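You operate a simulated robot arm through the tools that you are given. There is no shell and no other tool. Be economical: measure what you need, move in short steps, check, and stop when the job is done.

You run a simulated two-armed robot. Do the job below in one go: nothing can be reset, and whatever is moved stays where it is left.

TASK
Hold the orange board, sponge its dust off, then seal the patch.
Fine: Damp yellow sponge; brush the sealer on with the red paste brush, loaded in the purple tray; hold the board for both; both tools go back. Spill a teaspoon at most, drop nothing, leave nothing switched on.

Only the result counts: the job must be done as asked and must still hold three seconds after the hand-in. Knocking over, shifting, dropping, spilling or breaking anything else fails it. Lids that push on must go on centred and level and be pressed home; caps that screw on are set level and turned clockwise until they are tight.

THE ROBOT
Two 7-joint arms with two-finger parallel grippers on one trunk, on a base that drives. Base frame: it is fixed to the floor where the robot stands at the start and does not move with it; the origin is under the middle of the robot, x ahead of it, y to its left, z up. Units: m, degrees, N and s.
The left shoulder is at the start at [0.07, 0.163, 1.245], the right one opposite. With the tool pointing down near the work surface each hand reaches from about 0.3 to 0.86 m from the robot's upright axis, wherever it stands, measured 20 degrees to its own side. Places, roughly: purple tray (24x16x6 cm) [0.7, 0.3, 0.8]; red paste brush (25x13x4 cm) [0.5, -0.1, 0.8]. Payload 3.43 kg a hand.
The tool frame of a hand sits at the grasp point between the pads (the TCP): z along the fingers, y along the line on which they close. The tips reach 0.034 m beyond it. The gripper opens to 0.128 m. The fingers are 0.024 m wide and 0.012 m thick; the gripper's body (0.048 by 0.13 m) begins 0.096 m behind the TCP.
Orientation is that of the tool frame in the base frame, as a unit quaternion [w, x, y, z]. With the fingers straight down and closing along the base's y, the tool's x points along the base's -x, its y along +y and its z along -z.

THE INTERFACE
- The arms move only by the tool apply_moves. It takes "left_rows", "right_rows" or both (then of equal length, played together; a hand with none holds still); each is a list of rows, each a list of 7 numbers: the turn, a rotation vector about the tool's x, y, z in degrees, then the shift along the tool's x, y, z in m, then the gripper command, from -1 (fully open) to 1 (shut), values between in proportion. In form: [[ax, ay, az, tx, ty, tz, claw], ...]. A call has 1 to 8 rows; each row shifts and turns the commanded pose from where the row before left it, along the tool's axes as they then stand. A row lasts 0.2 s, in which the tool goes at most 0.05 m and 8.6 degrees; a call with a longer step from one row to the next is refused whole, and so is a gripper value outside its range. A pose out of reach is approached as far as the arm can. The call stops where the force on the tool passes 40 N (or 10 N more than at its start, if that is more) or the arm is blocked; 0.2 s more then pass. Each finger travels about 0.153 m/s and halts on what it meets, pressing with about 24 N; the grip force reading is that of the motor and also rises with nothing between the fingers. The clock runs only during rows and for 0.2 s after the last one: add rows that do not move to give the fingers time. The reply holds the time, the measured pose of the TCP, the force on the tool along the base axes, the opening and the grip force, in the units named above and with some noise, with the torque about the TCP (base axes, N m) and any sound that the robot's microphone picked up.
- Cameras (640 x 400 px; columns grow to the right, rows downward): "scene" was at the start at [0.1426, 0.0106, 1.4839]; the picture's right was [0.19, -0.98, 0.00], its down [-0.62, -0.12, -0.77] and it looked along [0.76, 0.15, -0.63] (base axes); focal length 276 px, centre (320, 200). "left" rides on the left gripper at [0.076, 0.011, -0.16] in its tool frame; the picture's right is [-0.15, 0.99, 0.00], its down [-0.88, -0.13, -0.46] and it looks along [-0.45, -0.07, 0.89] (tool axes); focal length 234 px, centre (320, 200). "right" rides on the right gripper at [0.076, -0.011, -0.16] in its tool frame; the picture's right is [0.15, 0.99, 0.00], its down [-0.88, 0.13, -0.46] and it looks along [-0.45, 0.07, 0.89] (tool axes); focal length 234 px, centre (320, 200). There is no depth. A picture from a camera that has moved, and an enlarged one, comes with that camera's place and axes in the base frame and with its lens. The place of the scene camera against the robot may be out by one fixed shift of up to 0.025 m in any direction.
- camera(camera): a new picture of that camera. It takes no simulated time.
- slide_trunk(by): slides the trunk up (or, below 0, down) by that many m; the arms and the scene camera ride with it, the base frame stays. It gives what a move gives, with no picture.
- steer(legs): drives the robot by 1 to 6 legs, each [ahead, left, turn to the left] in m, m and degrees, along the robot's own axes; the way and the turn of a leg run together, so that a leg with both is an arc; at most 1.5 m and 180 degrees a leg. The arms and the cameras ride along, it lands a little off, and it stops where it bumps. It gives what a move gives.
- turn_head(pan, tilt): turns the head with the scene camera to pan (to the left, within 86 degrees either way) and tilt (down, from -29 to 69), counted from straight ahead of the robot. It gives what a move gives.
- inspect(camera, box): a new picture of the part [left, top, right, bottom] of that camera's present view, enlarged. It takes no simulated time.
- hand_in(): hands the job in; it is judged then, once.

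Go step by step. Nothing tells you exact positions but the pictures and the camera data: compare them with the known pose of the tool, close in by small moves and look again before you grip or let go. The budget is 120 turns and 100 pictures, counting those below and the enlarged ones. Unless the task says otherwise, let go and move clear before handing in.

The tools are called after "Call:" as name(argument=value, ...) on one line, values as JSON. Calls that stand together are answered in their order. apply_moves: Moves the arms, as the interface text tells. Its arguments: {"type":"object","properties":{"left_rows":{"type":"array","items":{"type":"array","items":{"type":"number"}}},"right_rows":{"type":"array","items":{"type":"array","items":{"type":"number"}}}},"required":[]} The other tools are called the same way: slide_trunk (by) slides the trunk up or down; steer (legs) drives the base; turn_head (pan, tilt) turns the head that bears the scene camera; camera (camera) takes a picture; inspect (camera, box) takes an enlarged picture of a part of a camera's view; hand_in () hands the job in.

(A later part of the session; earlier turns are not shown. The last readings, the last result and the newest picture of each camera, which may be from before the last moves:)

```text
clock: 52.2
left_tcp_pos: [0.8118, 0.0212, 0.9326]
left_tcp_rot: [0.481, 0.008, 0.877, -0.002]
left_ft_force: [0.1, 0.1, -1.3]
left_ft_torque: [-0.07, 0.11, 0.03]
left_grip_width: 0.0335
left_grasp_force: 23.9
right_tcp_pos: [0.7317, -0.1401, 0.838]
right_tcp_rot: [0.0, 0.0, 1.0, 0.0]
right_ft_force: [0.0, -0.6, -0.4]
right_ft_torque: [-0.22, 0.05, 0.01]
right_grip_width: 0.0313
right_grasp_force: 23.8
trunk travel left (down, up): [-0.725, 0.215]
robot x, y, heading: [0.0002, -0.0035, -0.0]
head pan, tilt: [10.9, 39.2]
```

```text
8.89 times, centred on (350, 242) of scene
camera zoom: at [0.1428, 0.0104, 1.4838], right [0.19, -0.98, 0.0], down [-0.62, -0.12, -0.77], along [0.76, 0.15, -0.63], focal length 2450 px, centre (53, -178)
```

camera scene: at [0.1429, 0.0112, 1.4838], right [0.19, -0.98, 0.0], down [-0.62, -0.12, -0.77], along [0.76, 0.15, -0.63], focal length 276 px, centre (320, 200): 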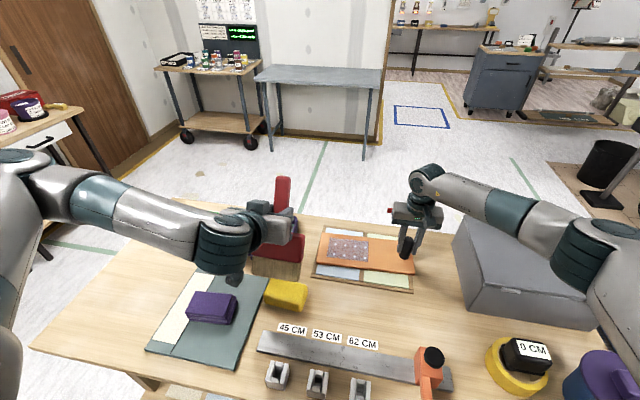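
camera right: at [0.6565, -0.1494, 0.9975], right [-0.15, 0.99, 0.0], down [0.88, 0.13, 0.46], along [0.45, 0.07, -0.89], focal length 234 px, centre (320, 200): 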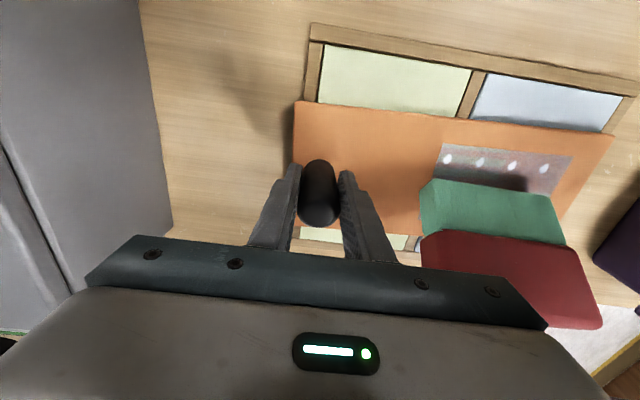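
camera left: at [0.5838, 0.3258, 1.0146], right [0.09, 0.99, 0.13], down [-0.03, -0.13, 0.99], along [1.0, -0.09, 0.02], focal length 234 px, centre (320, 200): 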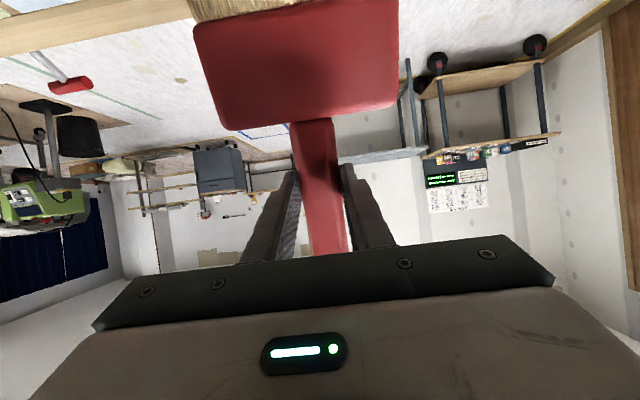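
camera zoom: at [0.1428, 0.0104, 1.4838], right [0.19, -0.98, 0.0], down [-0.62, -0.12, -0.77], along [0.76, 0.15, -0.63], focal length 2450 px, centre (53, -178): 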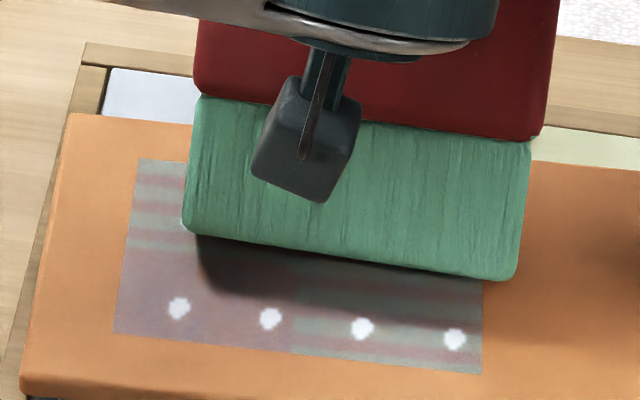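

Sealer is going on in faint stripes, so I need slow, steady contact. I'll press lightly and draw back slowly.

Call:
apply_moves(left_rows=[[0, 0, 0, 0.0012, 0, 0.0008, 1], [0, 0, 0, 0, 0, 0, 1]])

Call:
apply_moves(left_rows=[[0, 0, 0, 0.0027, 0, -0.0054, 1], [0, 0, 0, 0.0027, 0, -0.0054, 1], [0, 0, 0, 0.0027, 0, -0.0054, 1], [0, 0, 0, 0.0027, 0, -0.0054, 1]])

Call:
inspect(camera="right", box=[400, 120, 640, 270])

```text
clock: 52.8
left_tcp_pos: [0.8114, 0.0211, 0.9313]
left_tcp_rot: [0.481, 0.006, 0.877, -0.001]
left_ft_force: [-1.0, -0.1, 0.8]
left_ft_torque: [-0.14, 0.22, 0.0]
left_grip_width: 0.0337
left_grasp_force: 24.0
right_tcp_pos: [0.7322, -0.1384, 0.8392]
right_tcp_rot: [-0.001, 0.0, 1.0, -0.001]
right_ft_force: [-0.4, -0.5, 0.8]
right_ft_torque: [0.14, 0.03, -0.02]
right_grip_width: 0.0311
right_grasp_force: 24.0
trunk travel left (down, up): [-0.725, 0.215]
robot x, y, heading: [0.001, -0.0005, 0.1]
head pan, tilt: [10.9, 39.2]
```

```text
clock: 53.8
left_tcp_pos: [0.7862, 0.0221, 0.9334]
left_tcp_rot: [0.481, 0.007, 0.877, -0.002]
left_ft_force: [0.1, 0.1, -2.2]
left_ft_torque: [-0.01, -0.07, -0.02]
left_grip_width: 0.0335
left_grasp_force: 23.7
right_tcp_pos: [0.7322, -0.1388, 0.8384]
right_tcp_rot: [0.0, 0.0, 1.0, 0.0]
right_ft_force: [-0.8, -0.8, 2.0]
right_ft_torque: [0.14, -0.01, -0.01]
right_grip_width: 0.0313
right_grasp_force: 24.0
trunk travel left (down, up): [-0.725, 0.215]
robot x, y, heading: [-0.0014, -0.0007, 0.1]
head pan, tilt: [10.9, 39.2]
```

```text
2.67 times, centred on (520, 195) of right
camera zoom: at [0.6565, -0.1493, 0.9975], right [-0.15, 0.99, 0.0], down [0.88, 0.13, 0.46], along [0.45, 0.07, -0.89], focal length 624 px, centre (-213, 213)
```

zoom: 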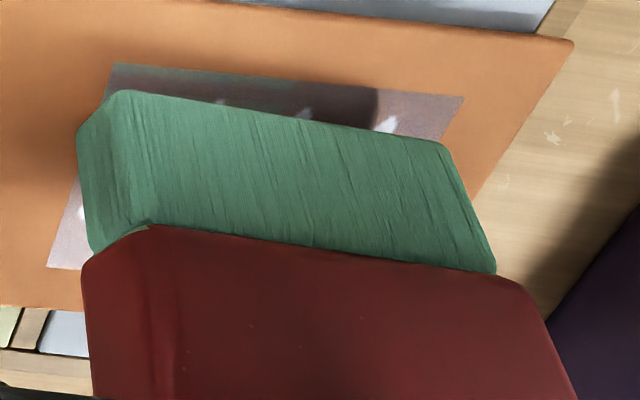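

Call:
apply_moves(left_rows=[[0, 0, 0, 0.0015, 0, 0.001, 1], [0, 0, 0, 0, 0, 0, 1]])

Call:
apply_moves(left_rows=[[0, 0, 0, 0.0012, 0, 0.0008, 1], [0, 0, 0, 0, 0, 0, 1]])

Call:
camera(camera="left")

```text
clock: 54.4
left_tcp_pos: [0.7872, 0.0208, 0.932]
left_tcp_rot: [0.481, 0.007, 0.877, -0.002]
left_ft_force: [0.6, -0.6, -1.0]
left_ft_torque: [0.01, 0.06, 0.02]
left_grip_width: 0.0332
left_grasp_force: 24.4
right_tcp_pos: [0.7315, -0.139, 0.8376]
right_tcp_rot: [0.0, 0.0, 1.0, 0.0]
right_ft_force: [1.1, 0.3, 0.3]
right_ft_torque: [-0.25, -0.05, -0.02]
right_grip_width: 0.0309
right_grasp_force: 24.0
trunk travel left (down, up): [-0.725, 0.215]
robot x, y, heading: [0.0047, 0.0005, 0.0]
head pan, tilt: [10.9, 39.2]
```

```text
clock: 55.0
left_tcp_pos: [0.7872, 0.0218, 0.9315]
left_tcp_rot: [0.482, 0.007, 0.876, -0.003]
left_ft_force: [-0.3, 0.9, 8.0]
left_ft_torque: [-0.09, 0.61, -0.11]
left_grip_width: 0.0337
left_grasp_force: 23.9
right_tcp_pos: [0.7308, -0.1389, 0.8373]
right_tcp_rot: [0.001, 0.0, 1.0, 0.0]
right_ft_force: [1.6, 0.3, -3.1]
right_ft_torque: [-0.3, -0.09, -0.13]
right_grip_width: 0.031
right_grasp_force: 23.6
trunk travel left (down, up): [-0.725, 0.215]
robot x, y, heading: [0.0005, 0.0016, 0.1]
head pan, tilt: [10.9, 39.2]
```

```text
36 pictures are left
camera left: at [0.6108, 0.036, 0.9538], right [0.09, 0.99, 0.13], down [0.08, -0.13, 0.99], along [0.99, -0.08, -0.1], focal length 234 px, centre (320, 200)
```

left: 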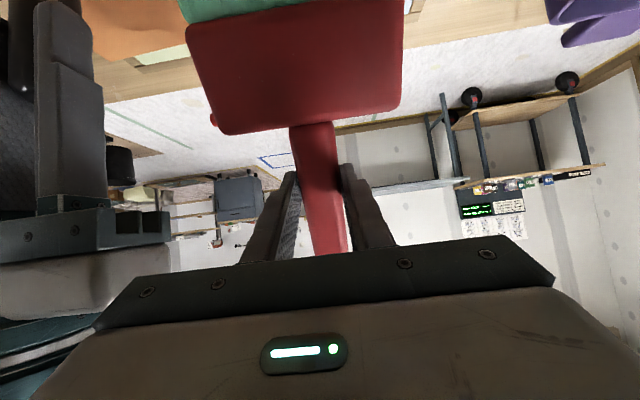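

The brush slips slightly in pitch when pressed over about 10 N, so I'll keep the force low and stroke slowly and level.

Call:
apply_moves(left_rows=[[0, 0, 0, 0.0027, 0, -0.0042, 1], [0, 0, 0, 0.0028, 0, -0.0041, 1], [0, 0, 0, 0.0027, 0, -0.0042, 1], [0, 0, 0, 0.0028, 0, -0.0041, 1], [0, 0, 0, 0.0027, 0, -0.0042, 1], [0, 0, 0, 0.0028, 0, -0.0041, 1], [0, 0, 0, 0.0027, 0, -0.0042, 1], [0, 0, 0, 0.0028, 0, -0.0041, 1]])

Call:
apply_moves(left_rows=[[0, 0, 0, 0.0029, 0, -0.0041, 1], [0, 0, 0, 0.0028, 0, -0.0041, 1], [0, 0, 0, 0.0029, 0, -0.0041, 1]])

Call:
inspect(camera="scene", box=[310, 210, 390, 270])

Call:
inspect(camera="right", box=[400, 80, 640, 230])

```text
clock: 56.8
left_tcp_pos: [0.7473, 0.0244, 0.9313]
left_tcp_rot: [0.483, 0.007, 0.876, -0.003]
left_ft_force: [7.6, -0.5, 17.1]
left_ft_torque: [-0.1, 0.05, 0.07]
left_grip_width: 0.0335
left_grasp_force: 23.8
right_tcp_pos: [0.7311, -0.1384, 0.8377]
right_tcp_rot: [0.0, 0.0, 1.0, 0.0]
right_ft_force: [-2.7, 0.6, -5.1]
right_ft_torque: [-0.57, -0.16, 0.18]
right_grip_width: 0.0313
right_grasp_force: 23.7
trunk travel left (down, up): [-0.725, 0.215]
robot x, y, heading: [-0.0007, -0.0028, -0.0]
head pan, tilt: [10.9, 39.2]
```

```text
clock: 57.6
left_tcp_pos: [0.7309, 0.0233, 0.9283]
left_tcp_rot: [0.481, 0.007, 0.877, -0.002]
left_ft_force: [3.9, -1.5, 11.3]
left_ft_torque: [0.35, 0.27, -0.02]
left_grip_width: 0.0337
left_grasp_force: 23.5
right_tcp_pos: [0.7325, -0.1377, 0.8376]
right_tcp_rot: [0.0, 0.0, 1.0, 0.001]
right_ft_force: [-2.9, 3.9, -4.2]
right_ft_torque: [-0.69, -0.15, 0.18]
right_grip_width: 0.0313
right_grasp_force: 23.9
trunk travel left (down, up): [-0.725, 0.215]
robot x, y, heading: [0.0027, -0.0007, 0.1]
head pan, tilt: [10.9, 39.2]
```

```text
6.67 times, centred on (350, 240) of scene
camera zoom: at [0.1423, 0.0104, 1.4838], right [0.19, -0.98, 0.0], down [-0.62, -0.12, -0.77], along [0.76, 0.15, -0.63], focal length 1837 px, centre (120, -67)
```

zoom: 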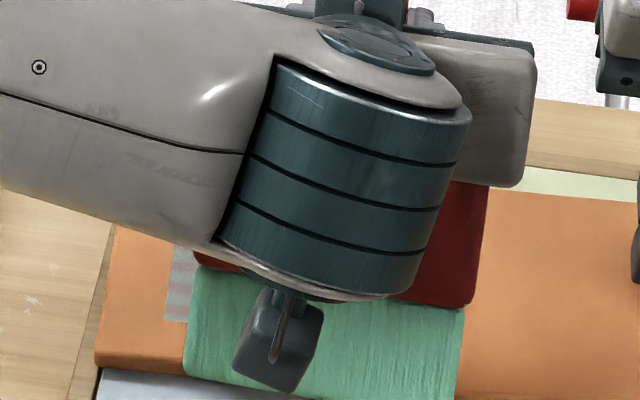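

```text
2.67 times, centred on (520, 155) of right
camera zoom: at [0.6561, -0.1491, 0.9978], right [-0.15, 0.99, 0.0], down [0.88, 0.13, 0.46], along [0.45, 0.07, -0.89], focal length 624 px, centre (-213, 320)
```

zoom: 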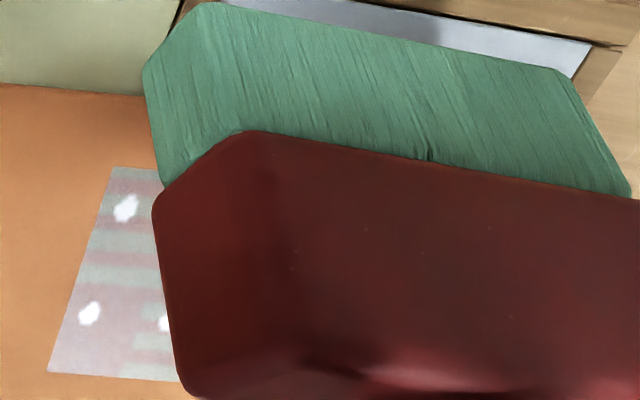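

I'll lift off and return over the tray, so I can see the whole patch.

Call:
apply_moves(left_rows=[[0, 0, 0, -0.042, 0, -0.0265, 1], [0, 0, 0, -0.017, 0, -0.011, 1], [0, 0, 0, -0.0054, 0.045, 0.0084, 1], [0, 0, 0, -0.0054, 0.045, 0.0084, 1], [0, 0, 0, -0.0054, 0.045, 0.0084, 1], [0, 0, 0, -0.0054, 0.045, 0.0084, 1], [0, 0, 0, -0.0054, 0.045, 0.0084, 1], [0, 0, 0, -0.0054, 0.045, 0.0084, 1]])

Call:
inspect(camera="scene", box=[200, 160, 440, 310])

Call:
inspect(camera="right", box=[400, 100, 640, 250])

```text
clock: 59.4
left_tcp_pos: [0.7965, 0.2917, 1.0004]
left_tcp_rot: [0.48, 0.007, 0.877, -0.003]
left_ft_force: [-0.3, 0.3, -2.0]
left_ft_torque: [0.0, -0.05, 0.01]
left_grip_width: 0.0334
left_grasp_force: 23.5
right_tcp_pos: [0.7315, -0.1383, 0.8383]
right_tcp_rot: [0.0, 0.0, 1.0, 0.0]
right_ft_force: [0.5, -0.3, 0.8]
right_ft_torque: [0.35, 0.04, -0.11]
right_grip_width: 0.0314
right_grasp_force: 24.0
trunk travel left (down, up): [-0.725, 0.215]
robot x, y, heading: [-0.002, -0.0026, 0.1]
head pan, tilt: [10.9, 39.2]
```

```text
2.67 times, centred on (320, 235) of scene
camera zoom: at [0.1426, 0.0121, 1.4839], right [0.19, -0.98, 0.0], down [-0.62, -0.12, -0.77], along [0.76, 0.15, -0.63], focal length 735 px, centre (320, 107)
```

zoom: 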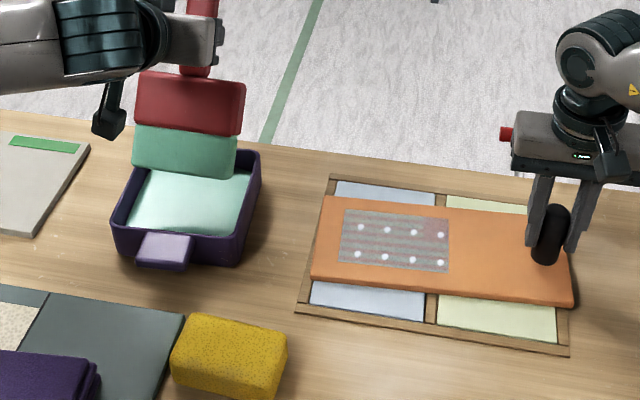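

```text
2.67 times, centred on (520, 175) of right
camera zoom: at [0.6563, -0.1484, 0.9978], right [-0.15, 0.99, 0.0], down [0.88, 0.13, 0.46], along [0.45, 0.07, -0.89], focal length 624 px, centre (-213, 267)
```

zoom: 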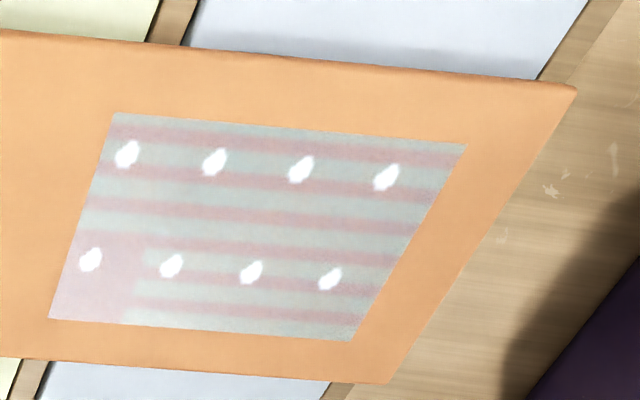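

The sealed cells show stripes; only the cell at the far, right-hand corner is still bare. I'll go back and touch that one in.

Call:
apply_moves(left_rows=[[0, 0, 0, -0.0017, -0.0458, 0.0026, 1], [0, 0, 0, -0.0017, -0.0458, 0.0026, 1], [0, 0, 0, -0.0017, -0.0458, 0.0026, 1], [0, 0, 0, -0.0017, -0.0458, 0.0026, 1], [0, 0, 0, -0.0017, -0.0458, 0.0026, 1], [0, 0, 0, -0.0017, -0.0458, 0.0026, 1], [0, 0, 0, 0.0379, 0, 0.0243, 1], [0, 0, 0, 0.0084, 0, 0.0054, 1]])

Call:
apply_moves(left_rows=[[0, 0, 0, 0.0042, 0, 0.0027, 1], [0, 0, 0, 0.0042, 0, 0.0027, 1], [0, 0, 0, 0, 0, 0, 1]])

Call:
inspect(camera="right", box=[400, 120, 640, 270])

```text
clock: 61.2
left_tcp_pos: [0.8083, 0.0163, 0.9447]
left_tcp_rot: [0.482, 0.008, 0.876, -0.003]
left_ft_force: [0.6, -0.5, -1.0]
left_ft_torque: [0.01, -0.04, 0.0]
left_grip_width: 0.0332
left_grasp_force: 23.9
right_tcp_pos: [0.7315, -0.1389, 0.8376]
right_tcp_rot: [0.0, -0.001, 1.0, 0.0]
right_ft_force: [0.3, 0.0, 0.6]
right_ft_torque: [-0.13, -0.06, -0.04]
right_grip_width: 0.0313
right_grasp_force: 23.9
trunk travel left (down, up): [-0.725, 0.215]
robot x, y, heading: [-0.0023, 0.0017, 0.1]
head pan, tilt: [10.9, 39.2]
```

```text
clock: 62.0
left_tcp_pos: [0.8089, 0.0166, 0.9345]
left_tcp_rot: [0.481, 0.007, 0.877, -0.002]
left_ft_force: [-0.3, 0.0, -2.4]
left_ft_torque: [-0.05, -0.03, -0.01]
left_grip_width: 0.0337
left_grasp_force: 24.2
right_tcp_pos: [0.7319, -0.1387, 0.8368]
right_tcp_rot: [0.0, 0.0, 1.0, 0.0]
right_ft_force: [-0.4, -1.1, 2.2]
right_ft_torque: [0.17, -0.05, -0.05]
right_grip_width: 0.0311
right_grasp_force: 23.9
trunk travel left (down, up): [-0.725, 0.215]
robot x, y, heading: [-0.0031, 0.0038, -0.2]
head pan, tilt: [10.9, 39.2]
```

```text
2.67 times, centred on (520, 195) of right
camera zoom: at [0.6564, -0.1494, 0.9974], right [-0.15, 0.99, 0.0], down [0.88, 0.13, 0.46], along [0.45, 0.07, -0.89], focal length 624 px, centre (-213, 213)
```

zoom: 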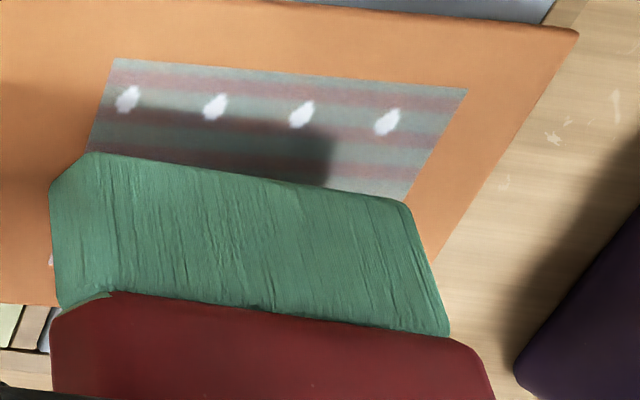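

Call:
apply_moves(left_rows=[[0, 0, 0, 0.0029, 0, 0.0019, 1], [0, 0, 0, 0.0013, 0, 0.0008, 1], [0, 0, 0, 0, 0, 0, 1]])

Call:
apply_moves(left_rows=[[0, 0, 0, 0.0017, 0, 0.0011, 1], [0, 0, 0, 0, 0, 0, 1]])

Call:
apply_moves(left_rows=[[0, 0, 0, 0.0013, 0, 0.0008, 1], [0, 0, 0, 0, 0, 0, 1]])

```text
clock: 62.8
left_tcp_pos: [0.8102, 0.0172, 0.9304]
left_tcp_rot: [0.482, 0.008, 0.876, -0.004]
left_ft_force: [-1.3, 0.5, 0.9]
left_ft_torque: [-0.09, 0.1, 0.0]
left_grip_width: 0.0337
left_grasp_force: 23.4
right_tcp_pos: [0.7328, -0.1386, 0.8375]
right_tcp_rot: [0.001, -0.001, 1.0, 0.0]
right_ft_force: [0.4, 0.5, 0.1]
right_ft_torque: [-0.17, 0.0, -0.09]
right_grip_width: 0.031
right_grasp_force: 24.2
trunk travel left (down, up): [-0.725, 0.215]
robot x, y, heading: [-0.0006, -0.0018, -0.1]
head pan, tilt: [10.9, 39.2]
```

```text
clock: 63.4
left_tcp_pos: [0.811, 0.0176, 0.9295]
left_tcp_rot: [0.483, 0.008, 0.876, -0.003]
left_ft_force: [1.7, 2.5, 7.7]
left_ft_torque: [-0.02, 0.51, -0.19]
left_grip_width: 0.0333
left_grasp_force: 23.7
right_tcp_pos: [0.7316, -0.1392, 0.8373]
right_tcp_rot: [0.0, 0.0, 1.0, -0.001]
right_ft_force: [1.6, -1.8, -1.2]
right_ft_torque: [0.29, -0.06, -0.14]
right_grip_width: 0.0311
right_grasp_force: 23.8
trunk travel left (down, up): [-0.725, 0.215]
robot x, y, heading: [0.0011, 0.0017, -0.2]
head pan, tilt: [10.9, 39.2]
```

```text
clock: 64.0
left_tcp_pos: [0.8106, 0.0171, 0.9272]
left_tcp_rot: [0.482, 0.006, 0.876, -0.002]
left_ft_force: [7.1, 0.4, 14.9]
left_ft_torque: [-0.04, 0.05, -0.01]
left_grip_width: 0.0336
left_grasp_force: 24.2
right_tcp_pos: [0.7301, -0.1387, 0.8365]
right_tcp_rot: [0.001, 0.0, 1.0, 0.0]
right_ft_force: [-1.7, -2.9, -2.7]
right_ft_torque: [0.15, -0.03, -0.02]
right_grip_width: 0.0315
right_grasp_force: 24.0
trunk travel left (down, up): [-0.725, 0.215]
robot x, y, heading: [-0.0021, 0.0008, -0.2]
head pan, tilt: [10.9, 39.2]
```

Good contact. Slow short strokes over that cell.

Call:
apply_moves(left_rows=[[0, 0, 0, 0.0027, 0, -0.0042, 1], [0, 0, 0, 0.0027, 0, -0.0042, 1], [0, 0, 0, 0.0027, 0, -0.0042, 1], [0, 0, 0, 0.0027, 0, -0.0042, 1], [0, 0, 0, 0.0027, 0, -0.0042, 1], [0, 0, 0, 0.0027, 0, -0.0042, 1]])

Call:
apply_moves(left_rows=[[0, 0, 0, -0.0027, 0, 0.0042, 1], [0, 0, 0, -0.0027, 0, 0.0042, 1], [0, 0, 0, -0.0027, 0, 0.0042, 1], [0, 0, 0, -0.0027, 0, 0.0042, 1]])

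Call:
apply_moves(left_rows=[[0, 0, 0, -0.042, 0, -0.0265, 1], [0, 0, 0, -0.017, 0, -0.011, 1], [0, 0, 0, 0, 0.0458, 0, 1], [0, 0, 0, 0, 0.0458, 0, 1], [0, 0, 0, 0, 0.0458, 0, 1], [0, 0, 0, 0, 0.0458, 0, 1], [0, 0, 0, 0, 0.0458, 0, 1], [0, 0, 0, 0, 0.0458, 0, 1]])

Call:
inspect(camera="right", box=[400, 100, 640, 250])

Call:
inspect(camera="scene", box=[200, 160, 440, 310])

```text
clock: 65.4
left_tcp_pos: [0.7802, 0.019, 0.927]
left_tcp_rot: [0.482, 0.007, 0.876, -0.002]
left_ft_force: [6.6, 0.2, 13.9]
left_ft_torque: [-0.13, 0.12, 0.08]
left_grip_width: 0.0336
left_grasp_force: 24.0
right_tcp_pos: [0.732, -0.1383, 0.838]
right_tcp_rot: [0.0, 0.001, 1.0, 0.0]
right_ft_force: [-3.5, -0.1, -6.7]
right_ft_torque: [-0.58, -0.11, 0.14]
right_grip_width: 0.031
right_grasp_force: 25.2
trunk travel left (down, up): [-0.725, 0.215]
robot x, y, heading: [-0.0009, -0.001, -0.0]
head pan, tilt: [10.9, 39.2]
```

```text
clock: 66.4
left_tcp_pos: [0.7989, 0.018, 0.9257]
left_tcp_rot: [0.481, 0.008, 0.876, -0.003]
left_ft_force: [0.2, 0.3, -2.1]
left_ft_torque: [-0.02, -0.05, -0.02]
left_grip_width: 0.0336
left_grasp_force: 24.6
right_tcp_pos: [0.7309, -0.1397, 0.8371]
right_tcp_rot: [0.0, 0.0, 1.0, 0.0]
right_ft_force: [0.9, 0.1, -0.1]
right_ft_torque: [-0.18, 0.01, -0.02]
right_grip_width: 0.0312
right_grasp_force: 23.6
trunk travel left (down, up): [-0.725, 0.215]
robot x, y, heading: [-0.004, -0.0015, -0.1]
head pan, tilt: [10.9, 39.2]
```

```text
clock: 68.2
left_tcp_pos: [0.803, 0.2924, 0.9972]
left_tcp_rot: [0.482, 0.008, 0.876, -0.004]
left_ft_force: [0.0, 0.9, -1.5]
left_ft_torque: [-0.04, -0.03, 0.04]
left_grip_width: 0.0338
left_grasp_force: 24.3
right_tcp_pos: [0.7316, -0.138, 0.8375]
right_tcp_rot: [-0.001, -0.001, 1.0, 0.0]
right_ft_force: [0.9, 0.0, -0.1]
right_ft_torque: [0.18, -0.01, 0.01]
right_grip_width: 0.0315
right_grasp_force: 24.2
trunk travel left (down, up): [-0.725, 0.215]
robot x, y, heading: [-0.0003, 0.0023, 0.0]
head pan, tilt: [10.9, 39.2]
```

```text
2.67 times, centred on (520, 175) of right
camera zoom: at [0.656, -0.1481, 0.9978], right [-0.15, 0.99, 0.0], down [0.88, 0.13, 0.46], along [0.45, 0.07, -0.89], focal length 624 px, centre (-213, 267)
```

zoom: 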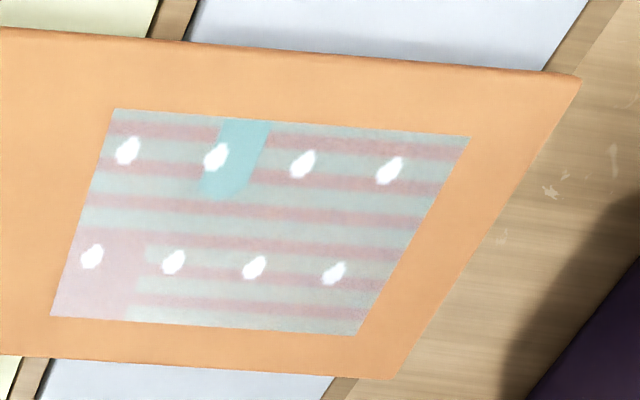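

```text
2.67 times, centred on (320, 235) of scene
camera zoom: at [0.1423, 0.0125, 1.4839], right [0.19, -0.98, 0.0], down [-0.62, -0.12, -0.77], along [0.76, 0.15, -0.63], focal length 735 px, centre (320, 107)
```

zoom: 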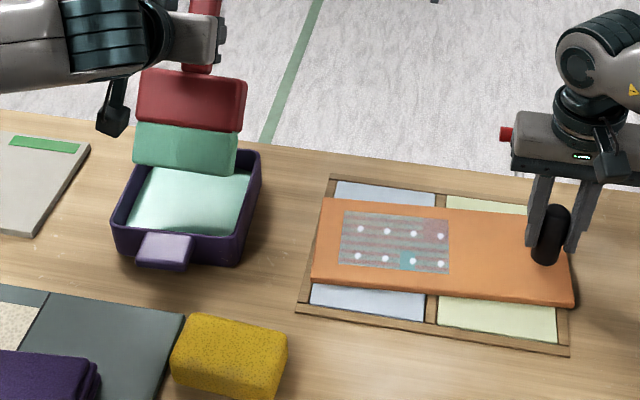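

A solid teal mark appeared where the last slow pull-back stroke ran, so slow strokes toward the robot seal properly and the stripes are only thin coverage. I'll do systematic slow pull-back strokes, starting from the far side.

Call:
apply_moves(left_rows=[[0, 0, 0, -0.0042, -0.046, 0.0066, 1], [0, 0, 0, -0.0042, -0.046, 0.0066, 1], [0, 0, 0, -0.0042, -0.046, 0.0066, 1], [0, 0, 0, -0.0042, -0.046, 0.0066, 1], [0, 0, 0, -0.0042, -0.046, 0.0066, 1], [0, 0, 0, -0.0042, -0.046, 0.0066, 1], [0, 0, 0, 0.0379, 0, 0.0243, 1], [0, 0, 0, 0.0152, 0, 0.0097, 1]])

Call:
apply_moves(left_rows=[[0, 0, 0, 0.0025, 0, 0.0016, 1], [0, 0, 0, 0.0025, 0, 0.0016, 1], [0, 0, 0, 0, 0, 0, 1]])

Call:
inspect(camera="right", box=[400, 100, 640, 250])

```text
clock: 70.0
left_tcp_pos: [0.8471, 0.0152, 0.9324]
left_tcp_rot: [0.481, 0.007, 0.877, -0.003]
left_ft_force: [-0.3, -0.4, -1.7]
left_ft_torque: [0.04, -0.06, 0.02]
left_grip_width: 0.0336
left_grasp_force: 24.2
right_tcp_pos: [0.7319, -0.1381, 0.8377]
right_tcp_rot: [0.0, 0.0, 1.0, 0.0]
right_ft_force: [0.8, 0.9, 0.9]
right_ft_torque: [-0.12, -0.02, -0.01]
right_grip_width: 0.0314
right_grasp_force: 24.1
trunk travel left (down, up): [-0.725, 0.215]
robot x, y, heading: [-0.0017, 0.0009, 0.0]
head pan, tilt: [10.9, 39.2]
```

```text
clock: 70.8
left_tcp_pos: [0.8475, 0.0144, 0.9265]
left_tcp_rot: [0.481, 0.008, 0.877, -0.003]
left_ft_force: [-0.2, -0.4, -2.3]
left_ft_torque: [-0.02, -0.05, 0.0]
left_grip_width: 0.0338
left_grasp_force: 24.3
right_tcp_pos: [0.7312, -0.1387, 0.838]
right_tcp_rot: [-0.001, 0.0, 1.0, 0.0]
right_ft_force: [-0.3, 0.5, 1.8]
right_ft_torque: [0.01, -0.07, -0.06]
right_grip_width: 0.0317
right_grasp_force: 23.9
trunk travel left (down, up): [-0.725, 0.215]
robot x, y, heading: [-0.0009, -0.0004, 0.0]
head pan, tilt: [10.9, 39.2]
```

```text
2.67 times, centred on (520, 175) of right
camera zoom: at [0.6564, -0.1492, 0.9975], right [-0.15, 0.99, 0.0], down [0.88, 0.13, 0.46], along [0.45, 0.07, -0.89], focal length 624 px, centre (-213, 267)
```

zoom: 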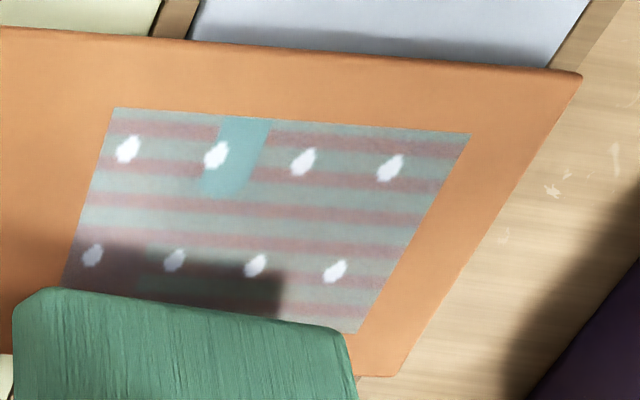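

Call:
apply_moves(left_rows=[[0, 0, 0, 0.0017, 0, 0.0011, 1], [0, 0, 0, 0, 0, 0, 1]])

Call:
apply_moves(left_rows=[[0, 0, 0, 0.0017, 0, 0.0011, 1], [0, 0, 0, 0, 0, 0, 1]])

```text
clock: 71.4
left_tcp_pos: [0.8483, 0.0163, 0.9237]
left_tcp_rot: [0.48, 0.007, 0.877, -0.003]
left_ft_force: [-0.6, -0.1, -1.8]
left_ft_torque: [-0.01, -0.04, 0.02]
left_grip_width: 0.0336
left_grasp_force: 23.9
right_tcp_pos: [0.7319, -0.1385, 0.8379]
right_tcp_rot: [0.0, 0.0, 1.0, 0.001]
right_ft_force: [-0.2, 0.0, 2.3]
right_ft_torque: [0.02, -0.03, -0.09]
right_grip_width: 0.0315
right_grasp_force: 24.3
trunk travel left (down, up): [-0.725, 0.215]
robot x, y, heading: [0.0013, -0.0038, 0.3]
head pan, tilt: [10.9, 39.2]
```

```text
clock: 72.0
left_tcp_pos: [0.8473, 0.0152, 0.9254]
left_tcp_rot: [0.482, 0.007, 0.876, -0.003]
left_ft_force: [-1.2, -0.7, 5.5]
left_ft_torque: [-0.19, 0.73, -0.04]
left_grip_width: 0.0336
left_grasp_force: 24.2
right_tcp_pos: [0.7314, -0.1378, 0.8376]
right_tcp_rot: [0.001, 0.0, 1.0, 0.0]
right_ft_force: [2.5, 0.8, 0.6]
right_ft_torque: [-0.06, 0.09, -0.23]
right_grip_width: 0.0315
right_grasp_force: 23.8
trunk travel left (down, up): [-0.725, 0.215]
robot x, y, heading: [-0.0031, 0.001, -0.0]
head pan, tilt: [10.9, 39.2]
```

Contact with about 7 N. Slow pull-back stroke.

Call:
apply_moves(left_rows=[[0, 0, 0, 0.0027, 0, -0.0042, 1], [0, 0, 0, 0.0027, 0, -0.0042, 1], [0, 0, 0, 0.0027, 0, -0.0042, 1], [0, 0, 0, 0.0027, 0, -0.0042, 1], [0, 0, 0, 0.0027, 0, -0.0042, 1], [0, 0, 0, 0.0027, 0, -0.0042, 1], [0, 0, 0, 0.0027, 0, -0.0042, 1], [0, 0, 0, 0.0027, 0, -0.0042, 1]])

Call:
apply_moves(left_rows=[[0, 0, 0, 0.0027, 0, -0.0042, 1], [0, 0, 0, 0.0027, 0, -0.0042, 1], [0, 0, 0, 0.0027, 0, -0.0042, 1], [0, 0, 0, 0.0027, 0, -0.0042, 1], [0, 0, 0, 0.0027, 0, -0.0042, 1], [0, 0, 0, 0.0027, 0, -0.0042, 1], [0, 0, 0, 0.0027, 0, -0.0042, 1], [0, 0, 0, 0.0027, 0, -0.0042, 1]])

Call:
apply_moves(left_rows=[[0, 0, 0, 0.0027, 0, -0.0042, 1], [0, 0, 0, 0.0027, 0, -0.0042, 1], [0, 0, 0, 0.0027, 0, -0.0042, 1], [0, 0, 0, 0.0027, 0, -0.0042, 1], [0, 0, 0, -0.042, 0, -0.0265, 1], [0, 0, 0, -0.0042, 0.045, 0.0066, 1], [0, 0, 0, -0.0042, 0.045, 0.0066, 1], [0, 0, 0, -0.0042, 0.045, 0.0066, 1]])

Call:
inspect(camera="right", box=[400, 100, 640, 250])

```text
clock: 73.8
left_tcp_pos: [0.808, 0.0158, 0.9241]
left_tcp_rot: [0.483, 0.008, 0.876, -0.003]
left_ft_force: [5.1, 0.3, 9.1]
left_ft_torque: [-0.03, 0.16, -0.01]
left_grip_width: 0.0337
left_grasp_force: 23.3
right_tcp_pos: [0.7324, -0.1398, 0.8372]
right_tcp_rot: [0.0, 0.0, 1.0, 0.0]
right_ft_force: [-1.3, 0.0, -1.2]
right_ft_torque: [-0.04, -0.01, -0.02]
right_grip_width: 0.0311
right_grasp_force: 23.6
trunk travel left (down, up): [-0.725, 0.215]
robot x, y, heading: [0.001, -0.0003, -0.1]
head pan, tilt: [10.9, 39.2]
```

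```text
clock: 75.6
left_tcp_pos: [0.768, 0.0166, 0.9241]
left_tcp_rot: [0.484, 0.008, 0.875, -0.003]
left_ft_force: [6.6, -0.5, 13.8]
left_ft_torque: [-0.06, 0.22, 0.05]
left_grip_width: 0.0335
left_grasp_force: 23.6
right_tcp_pos: [0.7317, -0.1388, 0.8378]
right_tcp_rot: [0.001, 0.0, 1.0, 0.0]
right_ft_force: [-3.9, 0.6, -5.0]
right_ft_torque: [-0.1, -0.14, 0.03]
right_grip_width: 0.0312
right_grasp_force: 23.4
trunk travel left (down, up): [-0.725, 0.215]
robot x, y, heading: [0.0021, -0.0011, -0.1]
head pan, tilt: [10.9, 39.2]
```

```text
clock: 77.4
left_tcp_pos: [0.7735, 0.1555, 0.9733]
left_tcp_rot: [0.481, 0.007, 0.877, -0.003]
left_ft_force: [0.1, 0.3, -1.8]
left_ft_torque: [-0.02, -0.06, -0.01]
left_grip_width: 0.0338
left_grasp_force: 23.9
right_tcp_pos: [0.7326, -0.1375, 0.8378]
right_tcp_rot: [0.0, 0.0, 1.0, 0.0]
right_ft_force: [-0.9, 0.4, -0.6]
right_ft_torque: [0.16, 0.06, 0.0]
right_grip_width: 0.0312
right_grasp_force: 23.6
trunk travel left (down, up): [-0.725, 0.215]
robot x, y, heading: [-0.0029, -0.0023, 0.1]
head pan, tilt: [10.9, 39.2]
```

```text
2.67 times, centred on (520, 175) of right
camera zoom: at [0.6561, -0.1482, 0.998], right [-0.15, 0.99, 0.0], down [0.88, 0.13, 0.46], along [0.45, 0.07, -0.89], focal length 624 px, centre (-213, 267)
```

zoom: 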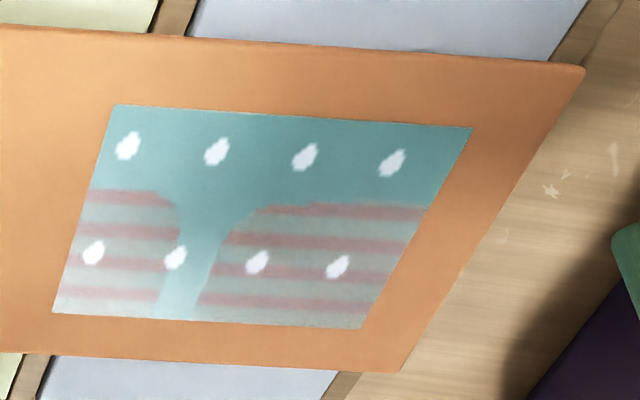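

The near half is now solidly sealed, and the far half needs its second coat. I'll repeat from the far side, slightly firmer and a little further left.

Call:
apply_moves(left_rows=[[0, 0, 0, -0.0101, -0.0335, 0.0158, 1], [0, 0, 0, -0.0101, -0.0335, 0.0158, 1], [0, 0, 0, -0.0101, -0.0335, 0.0158, 1], [0, 0, 0, -0.0101, -0.0335, 0.0158, 1], [0, 0, 0, 0.0354, 0, 0.0226, 1], [0, 0, 0, 0.0042, 0, 0.0027, 1], [0, 0, 0, 0, 0, 0, 1]])

Call:
apply_moves(left_rows=[[0, 0, 0, 0.0021, 0, 0.0014, 1], [0, 0, 0, 0, 0, 0, 1]])

```text
clock: 79.0
left_tcp_pos: [0.8468, 0.0154, 0.9248]
left_tcp_rot: [0.481, 0.007, 0.877, -0.002]
left_ft_force: [-0.3, -0.4, -1.5]
left_ft_torque: [0.0, -0.03, 0.01]
left_grip_width: 0.0336
left_grasp_force: 23.7
right_tcp_pos: [0.7328, -0.1376, 0.8371]
right_tcp_rot: [-0.001, 0.0, 1.0, 0.0]
right_ft_force: [1.1, -0.8, 2.5]
right_ft_torque: [0.07, 0.07, -0.03]
right_grip_width: 0.0319
right_grasp_force: 24.6
trunk travel left (down, up): [-0.725, 0.215]
robot x, y, heading: [0.0002, -0.0001, -0.3]
head pan, tilt: [10.9, 39.2]
```

```text
clock: 79.6
left_tcp_pos: [0.8478, 0.0161, 0.923]
left_tcp_rot: [0.482, 0.007, 0.876, -0.003]
left_ft_force: [-0.9, 0.5, 0.9]
left_ft_torque: [-0.14, 0.18, -0.03]
left_grip_width: 0.0337
left_grasp_force: 24.7
right_tcp_pos: [0.7305, -0.139, 0.8377]
right_tcp_rot: [0.0, 0.0, 1.0, 0.0]
right_ft_force: [1.9, -0.4, 1.0]
right_ft_torque: [-0.02, 0.01, -0.18]
right_grip_width: 0.0313
right_grasp_force: 24.4
trunk travel left (down, up): [-0.725, 0.215]
robot x, y, heading: [-0.0001, 0.0028, 0.1]
head pan, tilt: [10.9, 39.2]
```

Call:
apply_moves(left_rows=[[0, 0, 0, 0.0011, 0, 0.0007, 1], [0, 0, 0, 0.0035, 0, -0.0037, 1], [0, 0, 0, 0.0027, 0, -0.0042, 1], [0, 0, 0, 0.0027, 0, -0.0042, 1], [0, 0, 0, 0.0027, 0, -0.0042, 1], [0, 0, 0, 0.0027, 0, -0.0042, 1], [0, 0, 0, 0.0027, 0, -0.0042, 1], [0, 0, 0, 0.0027, 0, -0.0042, 1]])

Call:
apply_moves(left_rows=[[0, 0, 0, 0.0027, 0, -0.0042, 1], [0, 0, 0, 0.0027, 0, -0.0042, 1], [0, 0, 0, 0.0027, 0, -0.0042, 1], [0, 0, 0, 0.0027, 0, -0.0042, 1], [0, 0, 0, -0.042, 0, -0.0265, 1], [0, 0, 0, -0.0042, 0.045, 0.0066, 1], [0, 0, 0, -0.0042, 0.045, 0.0066, 1], [0, 0, 0, -0.0042, 0.045, 0.0066, 1]])

Call:
inspect(camera="right", box=[400, 100, 640, 250])

```text
clock: 81.4
left_tcp_pos: [0.8116, 0.0165, 0.9211]
left_tcp_rot: [0.482, 0.007, 0.876, -0.003]
left_ft_force: [6.0, -0.9, 12.1]
left_ft_torque: [-0.17, 0.24, 0.08]
left_grip_width: 0.0333
left_grasp_force: 23.6
right_tcp_pos: [0.7303, -0.1394, 0.8382]
right_tcp_rot: [0.0, 0.0, 1.0, 0.0]
right_ft_force: [-3.6, 0.2, -3.3]
right_ft_torque: [-0.07, 0.09, 0.08]
right_grip_width: 0.0314
right_grasp_force: 24.0
trunk travel left (down, up): [-0.725, 0.215]
robot x, y, heading: [0.0012, -0.0007, -0.1]
head pan, tilt: [10.9, 39.2]
```

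```text
clock: 83.2
left_tcp_pos: [0.816, 0.15, 0.9701]
left_tcp_rot: [0.481, 0.007, 0.877, -0.004]
left_ft_force: [-0.4, 1.4, -1.8]
left_ft_torque: [0.02, -0.03, -0.04]
left_grip_width: 0.0334
left_grasp_force: 24.3
right_tcp_pos: [0.731, -0.1381, 0.8375]
right_tcp_rot: [0.001, 0.0, 1.0, -0.001]
right_ft_force: [0.0, 0.0, -0.1]
right_ft_torque: [0.17, -0.05, -0.02]
right_grip_width: 0.0313
right_grasp_force: 23.8
trunk travel left (down, up): [-0.725, 0.215]
robot x, y, heading: [0.0021, -0.0005, -0.1]
head pan, tilt: [10.9, 39.2]
```

```text
2.67 times, centred on (520, 175) of right
camera zoom: at [0.6562, -0.1484, 0.9978], right [-0.15, 0.99, 0.0], down [0.88, 0.13, 0.46], along [0.45, 0.07, -0.89], focal length 624 px, centre (-213, 267)
```

zoom: 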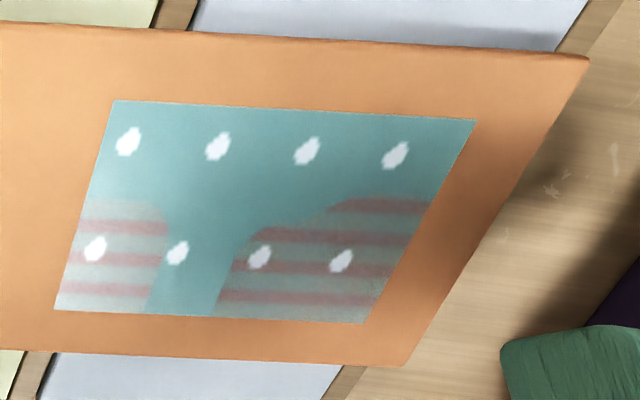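

The centre strip gets most of the coat. I'll run the next stroke further left, at y≈0.065.

Call:
apply_moves(left_rows=[[0, 0, 0, -0.008, -0.041, 0.0126, 1], [0, 0, 0, -0.008, -0.041, 0.0126, 1], [0, 0, 0, 0.0345, 0, 0.0221, 1], [0, 0, 0, 0.0046, 0, 0.0029, 1], [0, 0, 0, 0, 0, 0, 1]])

Call:
apply_moves(left_rows=[[0, 0, 0, 0.0017, 0, 0.0011, 1], [0, 0, 0, 0, 0, 0, 1]])

Call:
apply_moves(left_rows=[[0, 0, 0, 0.0017, 0, 0.0011, 1], [0, 0, 0, 0, 0, 0, 1]])

```text
clock: 84.4
left_tcp_pos: [0.8461, 0.069, 0.9225]
left_tcp_rot: [0.481, 0.007, 0.877, -0.002]
left_ft_force: [0.0, -0.1, -2.8]
left_ft_torque: [0.02, -0.05, 0.0]
left_grip_width: 0.0337
left_grasp_force: 24.0
right_tcp_pos: [0.7321, -0.139, 0.8386]
right_tcp_rot: [0.0, 0.001, 1.0, 0.0]
right_ft_force: [1.1, -1.1, 1.5]
right_ft_torque: [0.15, -0.08, 0.0]
right_grip_width: 0.0313
right_grasp_force: 23.8
trunk travel left (down, up): [-0.725, 0.215]
robot x, y, heading: [-0.0006, -0.0032, -0.1]
head pan, tilt: [10.9, 39.2]
```

```text
clock: 85.0
left_tcp_pos: [0.8456, 0.0701, 0.9219]
left_tcp_rot: [0.48, 0.006, 0.877, -0.002]
left_ft_force: [0.1, -0.2, -2.0]
left_ft_torque: [-0.04, -0.06, 0.0]
left_grip_width: 0.0338
left_grasp_force: 23.7
right_tcp_pos: [0.7317, -0.1381, 0.8369]
right_tcp_rot: [-0.001, 0.0, 1.0, 0.0]
right_ft_force: [0.2, 0.6, 1.8]
right_ft_torque: [0.0, -0.09, -0.06]
right_grip_width: 0.0315
right_grasp_force: 23.9
trunk travel left (down, up): [-0.725, 0.215]
robot x, y, heading: [-0.0004, 0.0014, -0.1]
head pan, tilt: [10.9, 39.2]
```

```text
clock: 85.6
left_tcp_pos: [0.8451, 0.0698, 0.9202]
left_tcp_rot: [0.481, 0.007, 0.877, -0.002]
left_ft_force: [-0.8, -0.6, 4.7]
left_ft_torque: [-0.18, 0.54, -0.05]
left_grip_width: 0.0337
left_grasp_force: 23.9
right_tcp_pos: [0.7313, -0.1387, 0.8375]
right_tcp_rot: [0.0, 0.0, 1.0, -0.001]
right_ft_force: [3.2, 2.0, -0.2]
right_ft_torque: [-0.05, 0.05, -0.21]
right_grip_width: 0.0313
right_grasp_force: 24.5
trunk travel left (down, up): [-0.725, 0.215]
robot x, y, heading: [0.006, -0.0001, 0.1]
head pan, tilt: [10.9, 39.2]
```

Call:
apply_moves(left_rows=[[0, 0, 0, 0.0033, 0, -0.0038, 1], [0, 0, 0, 0.0027, 0, -0.0042, 1], [0, 0, 0, 0.0027, 0, -0.0042, 1], [0, 0, 0, 0.0027, 0, -0.0042, 1], [0, 0, 0, 0.0027, 0, -0.0042, 1], [0, 0, 0, 0.0027, 0, -0.0042, 1], [0, 0, 0, 0.0027, 0, -0.0042, 1], [0, 0, 0, 0.0027, 0, -0.0042, 1]])

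Call:
apply_moves(left_rows=[[0, 0, 0, 0.0027, 0, -0.0042, 1], [0, 0, 0, 0.0027, 0, -0.0042, 1], [0, 0, 0, 0.0027, 0, -0.0042, 1], [0, 0, 0, 0.0027, 0, -0.0042, 1], [0, 0, 0, -0.042, 0, -0.0265, 1], [0, 0, 0, -0.0042, 0.04, 0.0066, 1], [0, 0, 0, -0.0042, 0.04, 0.0066, 1]])

Call:
inspect(camera="right", box=[400, 100, 640, 250])

```text
clock: 87.4
left_tcp_pos: [0.8068, 0.0709, 0.9208]
left_tcp_rot: [0.482, 0.007, 0.876, -0.003]
left_ft_force: [6.8, -1.6, 13.4]
left_ft_torque: [-0.16, 0.26, 0.05]
left_grip_width: 0.0337
left_grasp_force: 24.0
right_tcp_pos: [0.7297, -0.1376, 0.8381]
right_tcp_rot: [0.0, 0.0, 1.0, 0.0]
right_ft_force: [-0.8, 1.5, -3.0]
right_ft_torque: [-0.18, 0.03, 0.09]
right_grip_width: 0.0312
right_grasp_force: 24.7
trunk travel left (down, up): [-0.725, 0.215]
robot x, y, heading: [-0.0016, -0.0011, -0.1]
head pan, tilt: [10.9, 39.2]
```

```text
clock: 89.0
left_tcp_pos: [0.8032, 0.1503, 0.9687]
left_tcp_rot: [0.481, 0.007, 0.877, -0.003]
left_ft_force: [-0.4, -0.1, -1.6]
left_ft_torque: [0.0, -0.09, 0.0]
left_grip_width: 0.0335
left_grasp_force: 23.4
right_tcp_pos: [0.7309, -0.1381, 0.8375]
right_tcp_rot: [0.0, 0.0, 1.0, 0.0]
right_ft_force: [0.1, 0.8, -0.3]
right_ft_torque: [0.09, -0.06, -0.02]
right_grip_width: 0.0311
right_grasp_force: 23.8
trunk travel left (down, up): [-0.725, 0.215]
robot x, y, heading: [0.0025, 0.0024, -0.0]
head pan, tilt: [10.9, 39.2]
```

```text
2.67 times, centred on (520, 175) of right
camera zoom: at [0.6564, -0.1483, 0.9977], right [-0.15, 0.99, 0.0], down [0.88, 0.13, 0.46], along [0.45, 0.07, -0.89], focal length 624 px, centre (-213, 267)
```

zoom: 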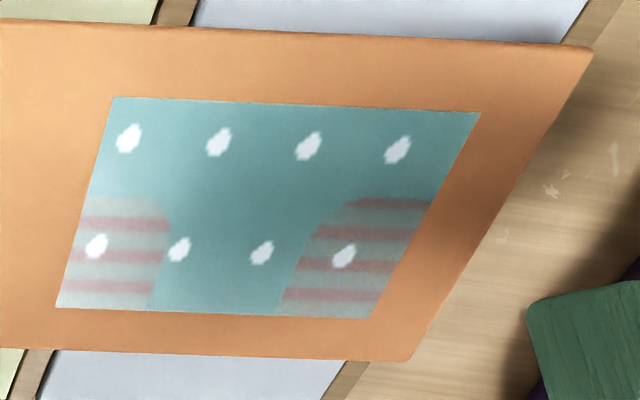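

Good progress. Next stroke further left, at y≈0.10, for the remaining far-left part.

Call:
apply_moves(left_rows=[[0, 0, 0, -0.01, -0.0235, 0.0156, 1], [0, 0, 0, -0.01, -0.0235, 0.0156, 1], [0, 0, 0, 0.0387, 0, 0.0248, 1], [0, 0, 0, 0.0013, 0, 0.0008, 1], [0, 0, 0, 0, 0, 0, 1]])

Call:
apply_moves(left_rows=[[0, 0, 0, 0.0017, 0, 0.0011, 1], [0, 0, 0, 0, 0, 0, 1]])

```text
clock: 90.2
left_tcp_pos: [0.8398, 0.1044, 0.921]
left_tcp_rot: [0.481, 0.008, 0.877, -0.003]
left_ft_force: [-0.7, 0.0, -1.9]
left_ft_torque: [0.0, -0.06, 0.0]
left_grip_width: 0.0335
left_grasp_force: 23.7
right_tcp_pos: [0.7317, -0.138, 0.8378]
right_tcp_rot: [-0.001, -0.001, 1.0, 0.0]
right_ft_force: [-0.7, 0.4, 0.5]
right_ft_torque: [0.15, -0.09, 0.01]
right_grip_width: 0.0315
right_grasp_force: 23.3
trunk travel left (down, up): [-0.725, 0.215]
robot x, y, heading: [-0.0015, 0.0004, 0.1]
head pan, tilt: [10.9, 39.2]
```

```text
clock: 90.8
left_tcp_pos: [0.8397, 0.1029, 0.9192]
left_tcp_rot: [0.482, 0.008, 0.876, -0.004]
left_ft_force: [0.1, 0.5, 4.2]
left_ft_torque: [-0.08, 0.34, -0.02]
left_grip_width: 0.0334
left_grasp_force: 24.0
right_tcp_pos: [0.7314, -0.1387, 0.837]
right_tcp_rot: [0.0, 0.0, 1.0, 0.0]
right_ft_force: [1.1, 0.4, 0.7]
right_ft_torque: [-0.07, 0.0, -0.21]
right_grip_width: 0.0312
right_grasp_force: 24.3
trunk travel left (down, up): [-0.725, 0.215]
robot x, y, heading: [-0.0018, 0.0, -0.2]
head pan, tilt: [10.9, 39.2]
```

Call:
apply_moves(left_rows=[[0, 0, 0, 0.0033, 0, -0.0038, 1], [0, 0, 0, 0.0027, 0, -0.0042, 1], [0, 0, 0, 0.0027, 0, -0.0042, 1], [0, 0, 0, 0.0027, 0, -0.0042, 1], [0, 0, 0, 0.0027, 0, -0.0042, 1], [0, 0, 0, 0.0027, 0, -0.0042, 1], [0, 0, 0, 0.0027, 0, -0.0042, 1], [0, 0, 0, 0.0027, 0, -0.0042, 1]])

Call:
apply_moves(left_rows=[[0, 0, 0, 0.0027, 0, -0.0042, 1], [0, 0, 0, 0.0027, 0, -0.0042, 1], [0, 0, 0, 0.0027, 0, -0.0042, 1], [0, 0, 0, 0.0027, 0, -0.0042, 1], [0, 0, 0, -0.042, 0, -0.0265, 1], [0, 0, 0, -0.0042, 0.03, 0.0066, 1], [0, 0, 0, -0.0042, 0.03, 0.0066, 1]])

Call:
inspect(camera="right", box=[400, 100, 640, 250])

```text
clock: 92.6
left_tcp_pos: [0.7991, 0.1032, 0.9195]
left_tcp_rot: [0.481, 0.006, 0.877, -0.002]
left_ft_force: [4.4, 0.0, 9.5]
left_ft_torque: [-0.23, 0.2, 0.05]
left_grip_width: 0.0334
left_grasp_force: 24.3
right_tcp_pos: [0.7318, -0.138, 0.8383]
right_tcp_rot: [0.0, 0.0, 1.0, -0.001]
right_ft_force: [-0.6, 0.5, -0.6]
right_ft_torque: [-0.18, -0.05, 0.05]
right_grip_width: 0.0314
right_grasp_force: 24.3
trunk travel left (down, up): [-0.725, 0.215]
robot x, y, heading: [0.0002, 0.0017, 0.1]
head pan, tilt: [10.9, 39.2]
```

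```text
clock: 94.2
left_tcp_pos: [0.7976, 0.1624, 0.9695]
left_tcp_rot: [0.481, 0.008, 0.877, -0.004]
left_ft_force: [-0.6, 0.8, -1.7]
left_ft_torque: [0.01, -0.08, -0.02]
left_grip_width: 0.0335
left_grasp_force: 23.9
right_tcp_pos: [0.733, -0.1372, 0.8375]
right_tcp_rot: [0.0, 0.0, 1.0, 0.0]
right_ft_force: [1.1, 1.5, 0.8]
right_ft_torque: [0.01, -0.17, 0.01]
right_grip_width: 0.0311
right_grasp_force: 24.0
trunk travel left (down, up): [-0.725, 0.215]
robot x, y, heading: [0.0003, -0.0008, 0.1]
head pan, tilt: [10.9, 39.2]
```

```text
2.67 times, centred on (520, 175) of right
camera zoom: at [0.6564, -0.1486, 0.9975], right [-0.15, 0.99, 0.0], down [0.88, 0.13, 0.46], along [0.45, 0.07, -0.89], focal length 624 px, centre (-213, 267)
```

zoom: 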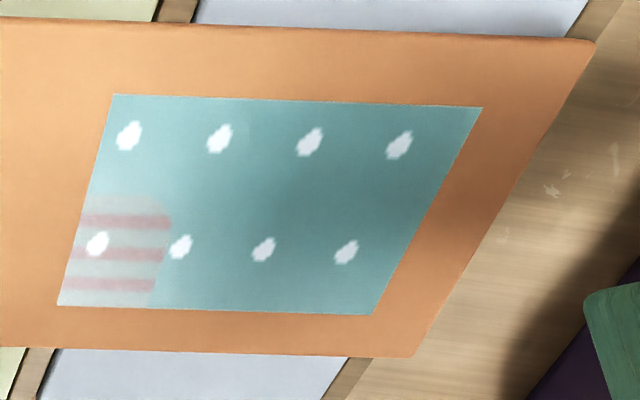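

Only the far right corner remains, but my left gripper would crowd the right one there. I'll raise the left hand and yaw it about 45° inward so the brush reaches that corner with clearance.

Call:
apply_moves(left_rows=[[0, 0, 0, -0.04, 0, -0.0256, 1], [6.32, 0, 4.05, 0, 0, 0, 1], [6.32, 0, 4.05, 0, 0, 0, 1], [6.32, 0, 4.05, 0, 0, 0, 1], [6.32, 0, 4.05, 0, 0, 0, 1], [6.32, 0, 4.05, 0, 0, 0, 1], [6.32, 0, 4.05, 0, 0, 0, 1], [0, 0, 0, 0, 0, 0, 1]])

Call:
camera(camera="scene")

```text
clock: 96.0
left_tcp_pos: [0.7945, 0.1535, 1.0093]
left_tcp_rot: [0.445, 0.331, 0.811, -0.185]
left_ft_force: [-0.1, 0.1, -1.7]
left_ft_torque: [-0.08, -0.07, -0.06]
left_grip_width: 0.0335
left_grasp_force: 24.2
left hand out of reach, approached as far as the arm can: row 7
right_tcp_pos: [0.7314, -0.137, 0.8378]
right_tcp_rot: [0.0, 0.0, 1.0, -0.001]
right_ft_force: [-0.6, -0.2, 1.6]
right_ft_torque: [0.47, -0.11, -0.04]
right_grip_width: 0.0313
right_grasp_force: 24.4
trunk travel left (down, up): [-0.725, 0.215]
robot x, y, heading: [0.0008, 0.0017, -0.0]
head pan, tilt: [10.9, 39.2]
```

```text
23 pictures are left
camera scene: at [0.1426, 0.0127, 1.4838], right [0.19, -0.98, 0.0], down [-0.62, -0.12, -0.77], along [0.76, 0.15, -0.63], focal length 276 px, centre (320, 200)
```

scene: 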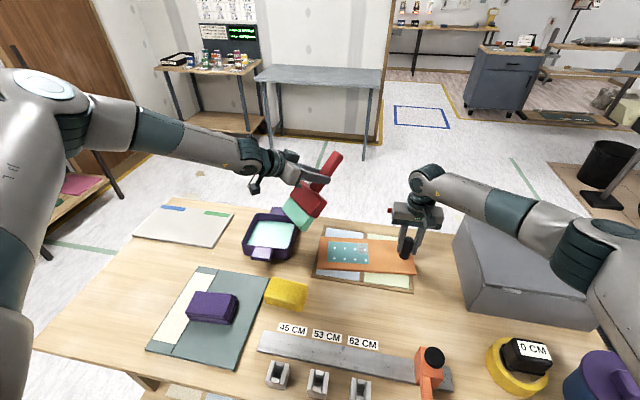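

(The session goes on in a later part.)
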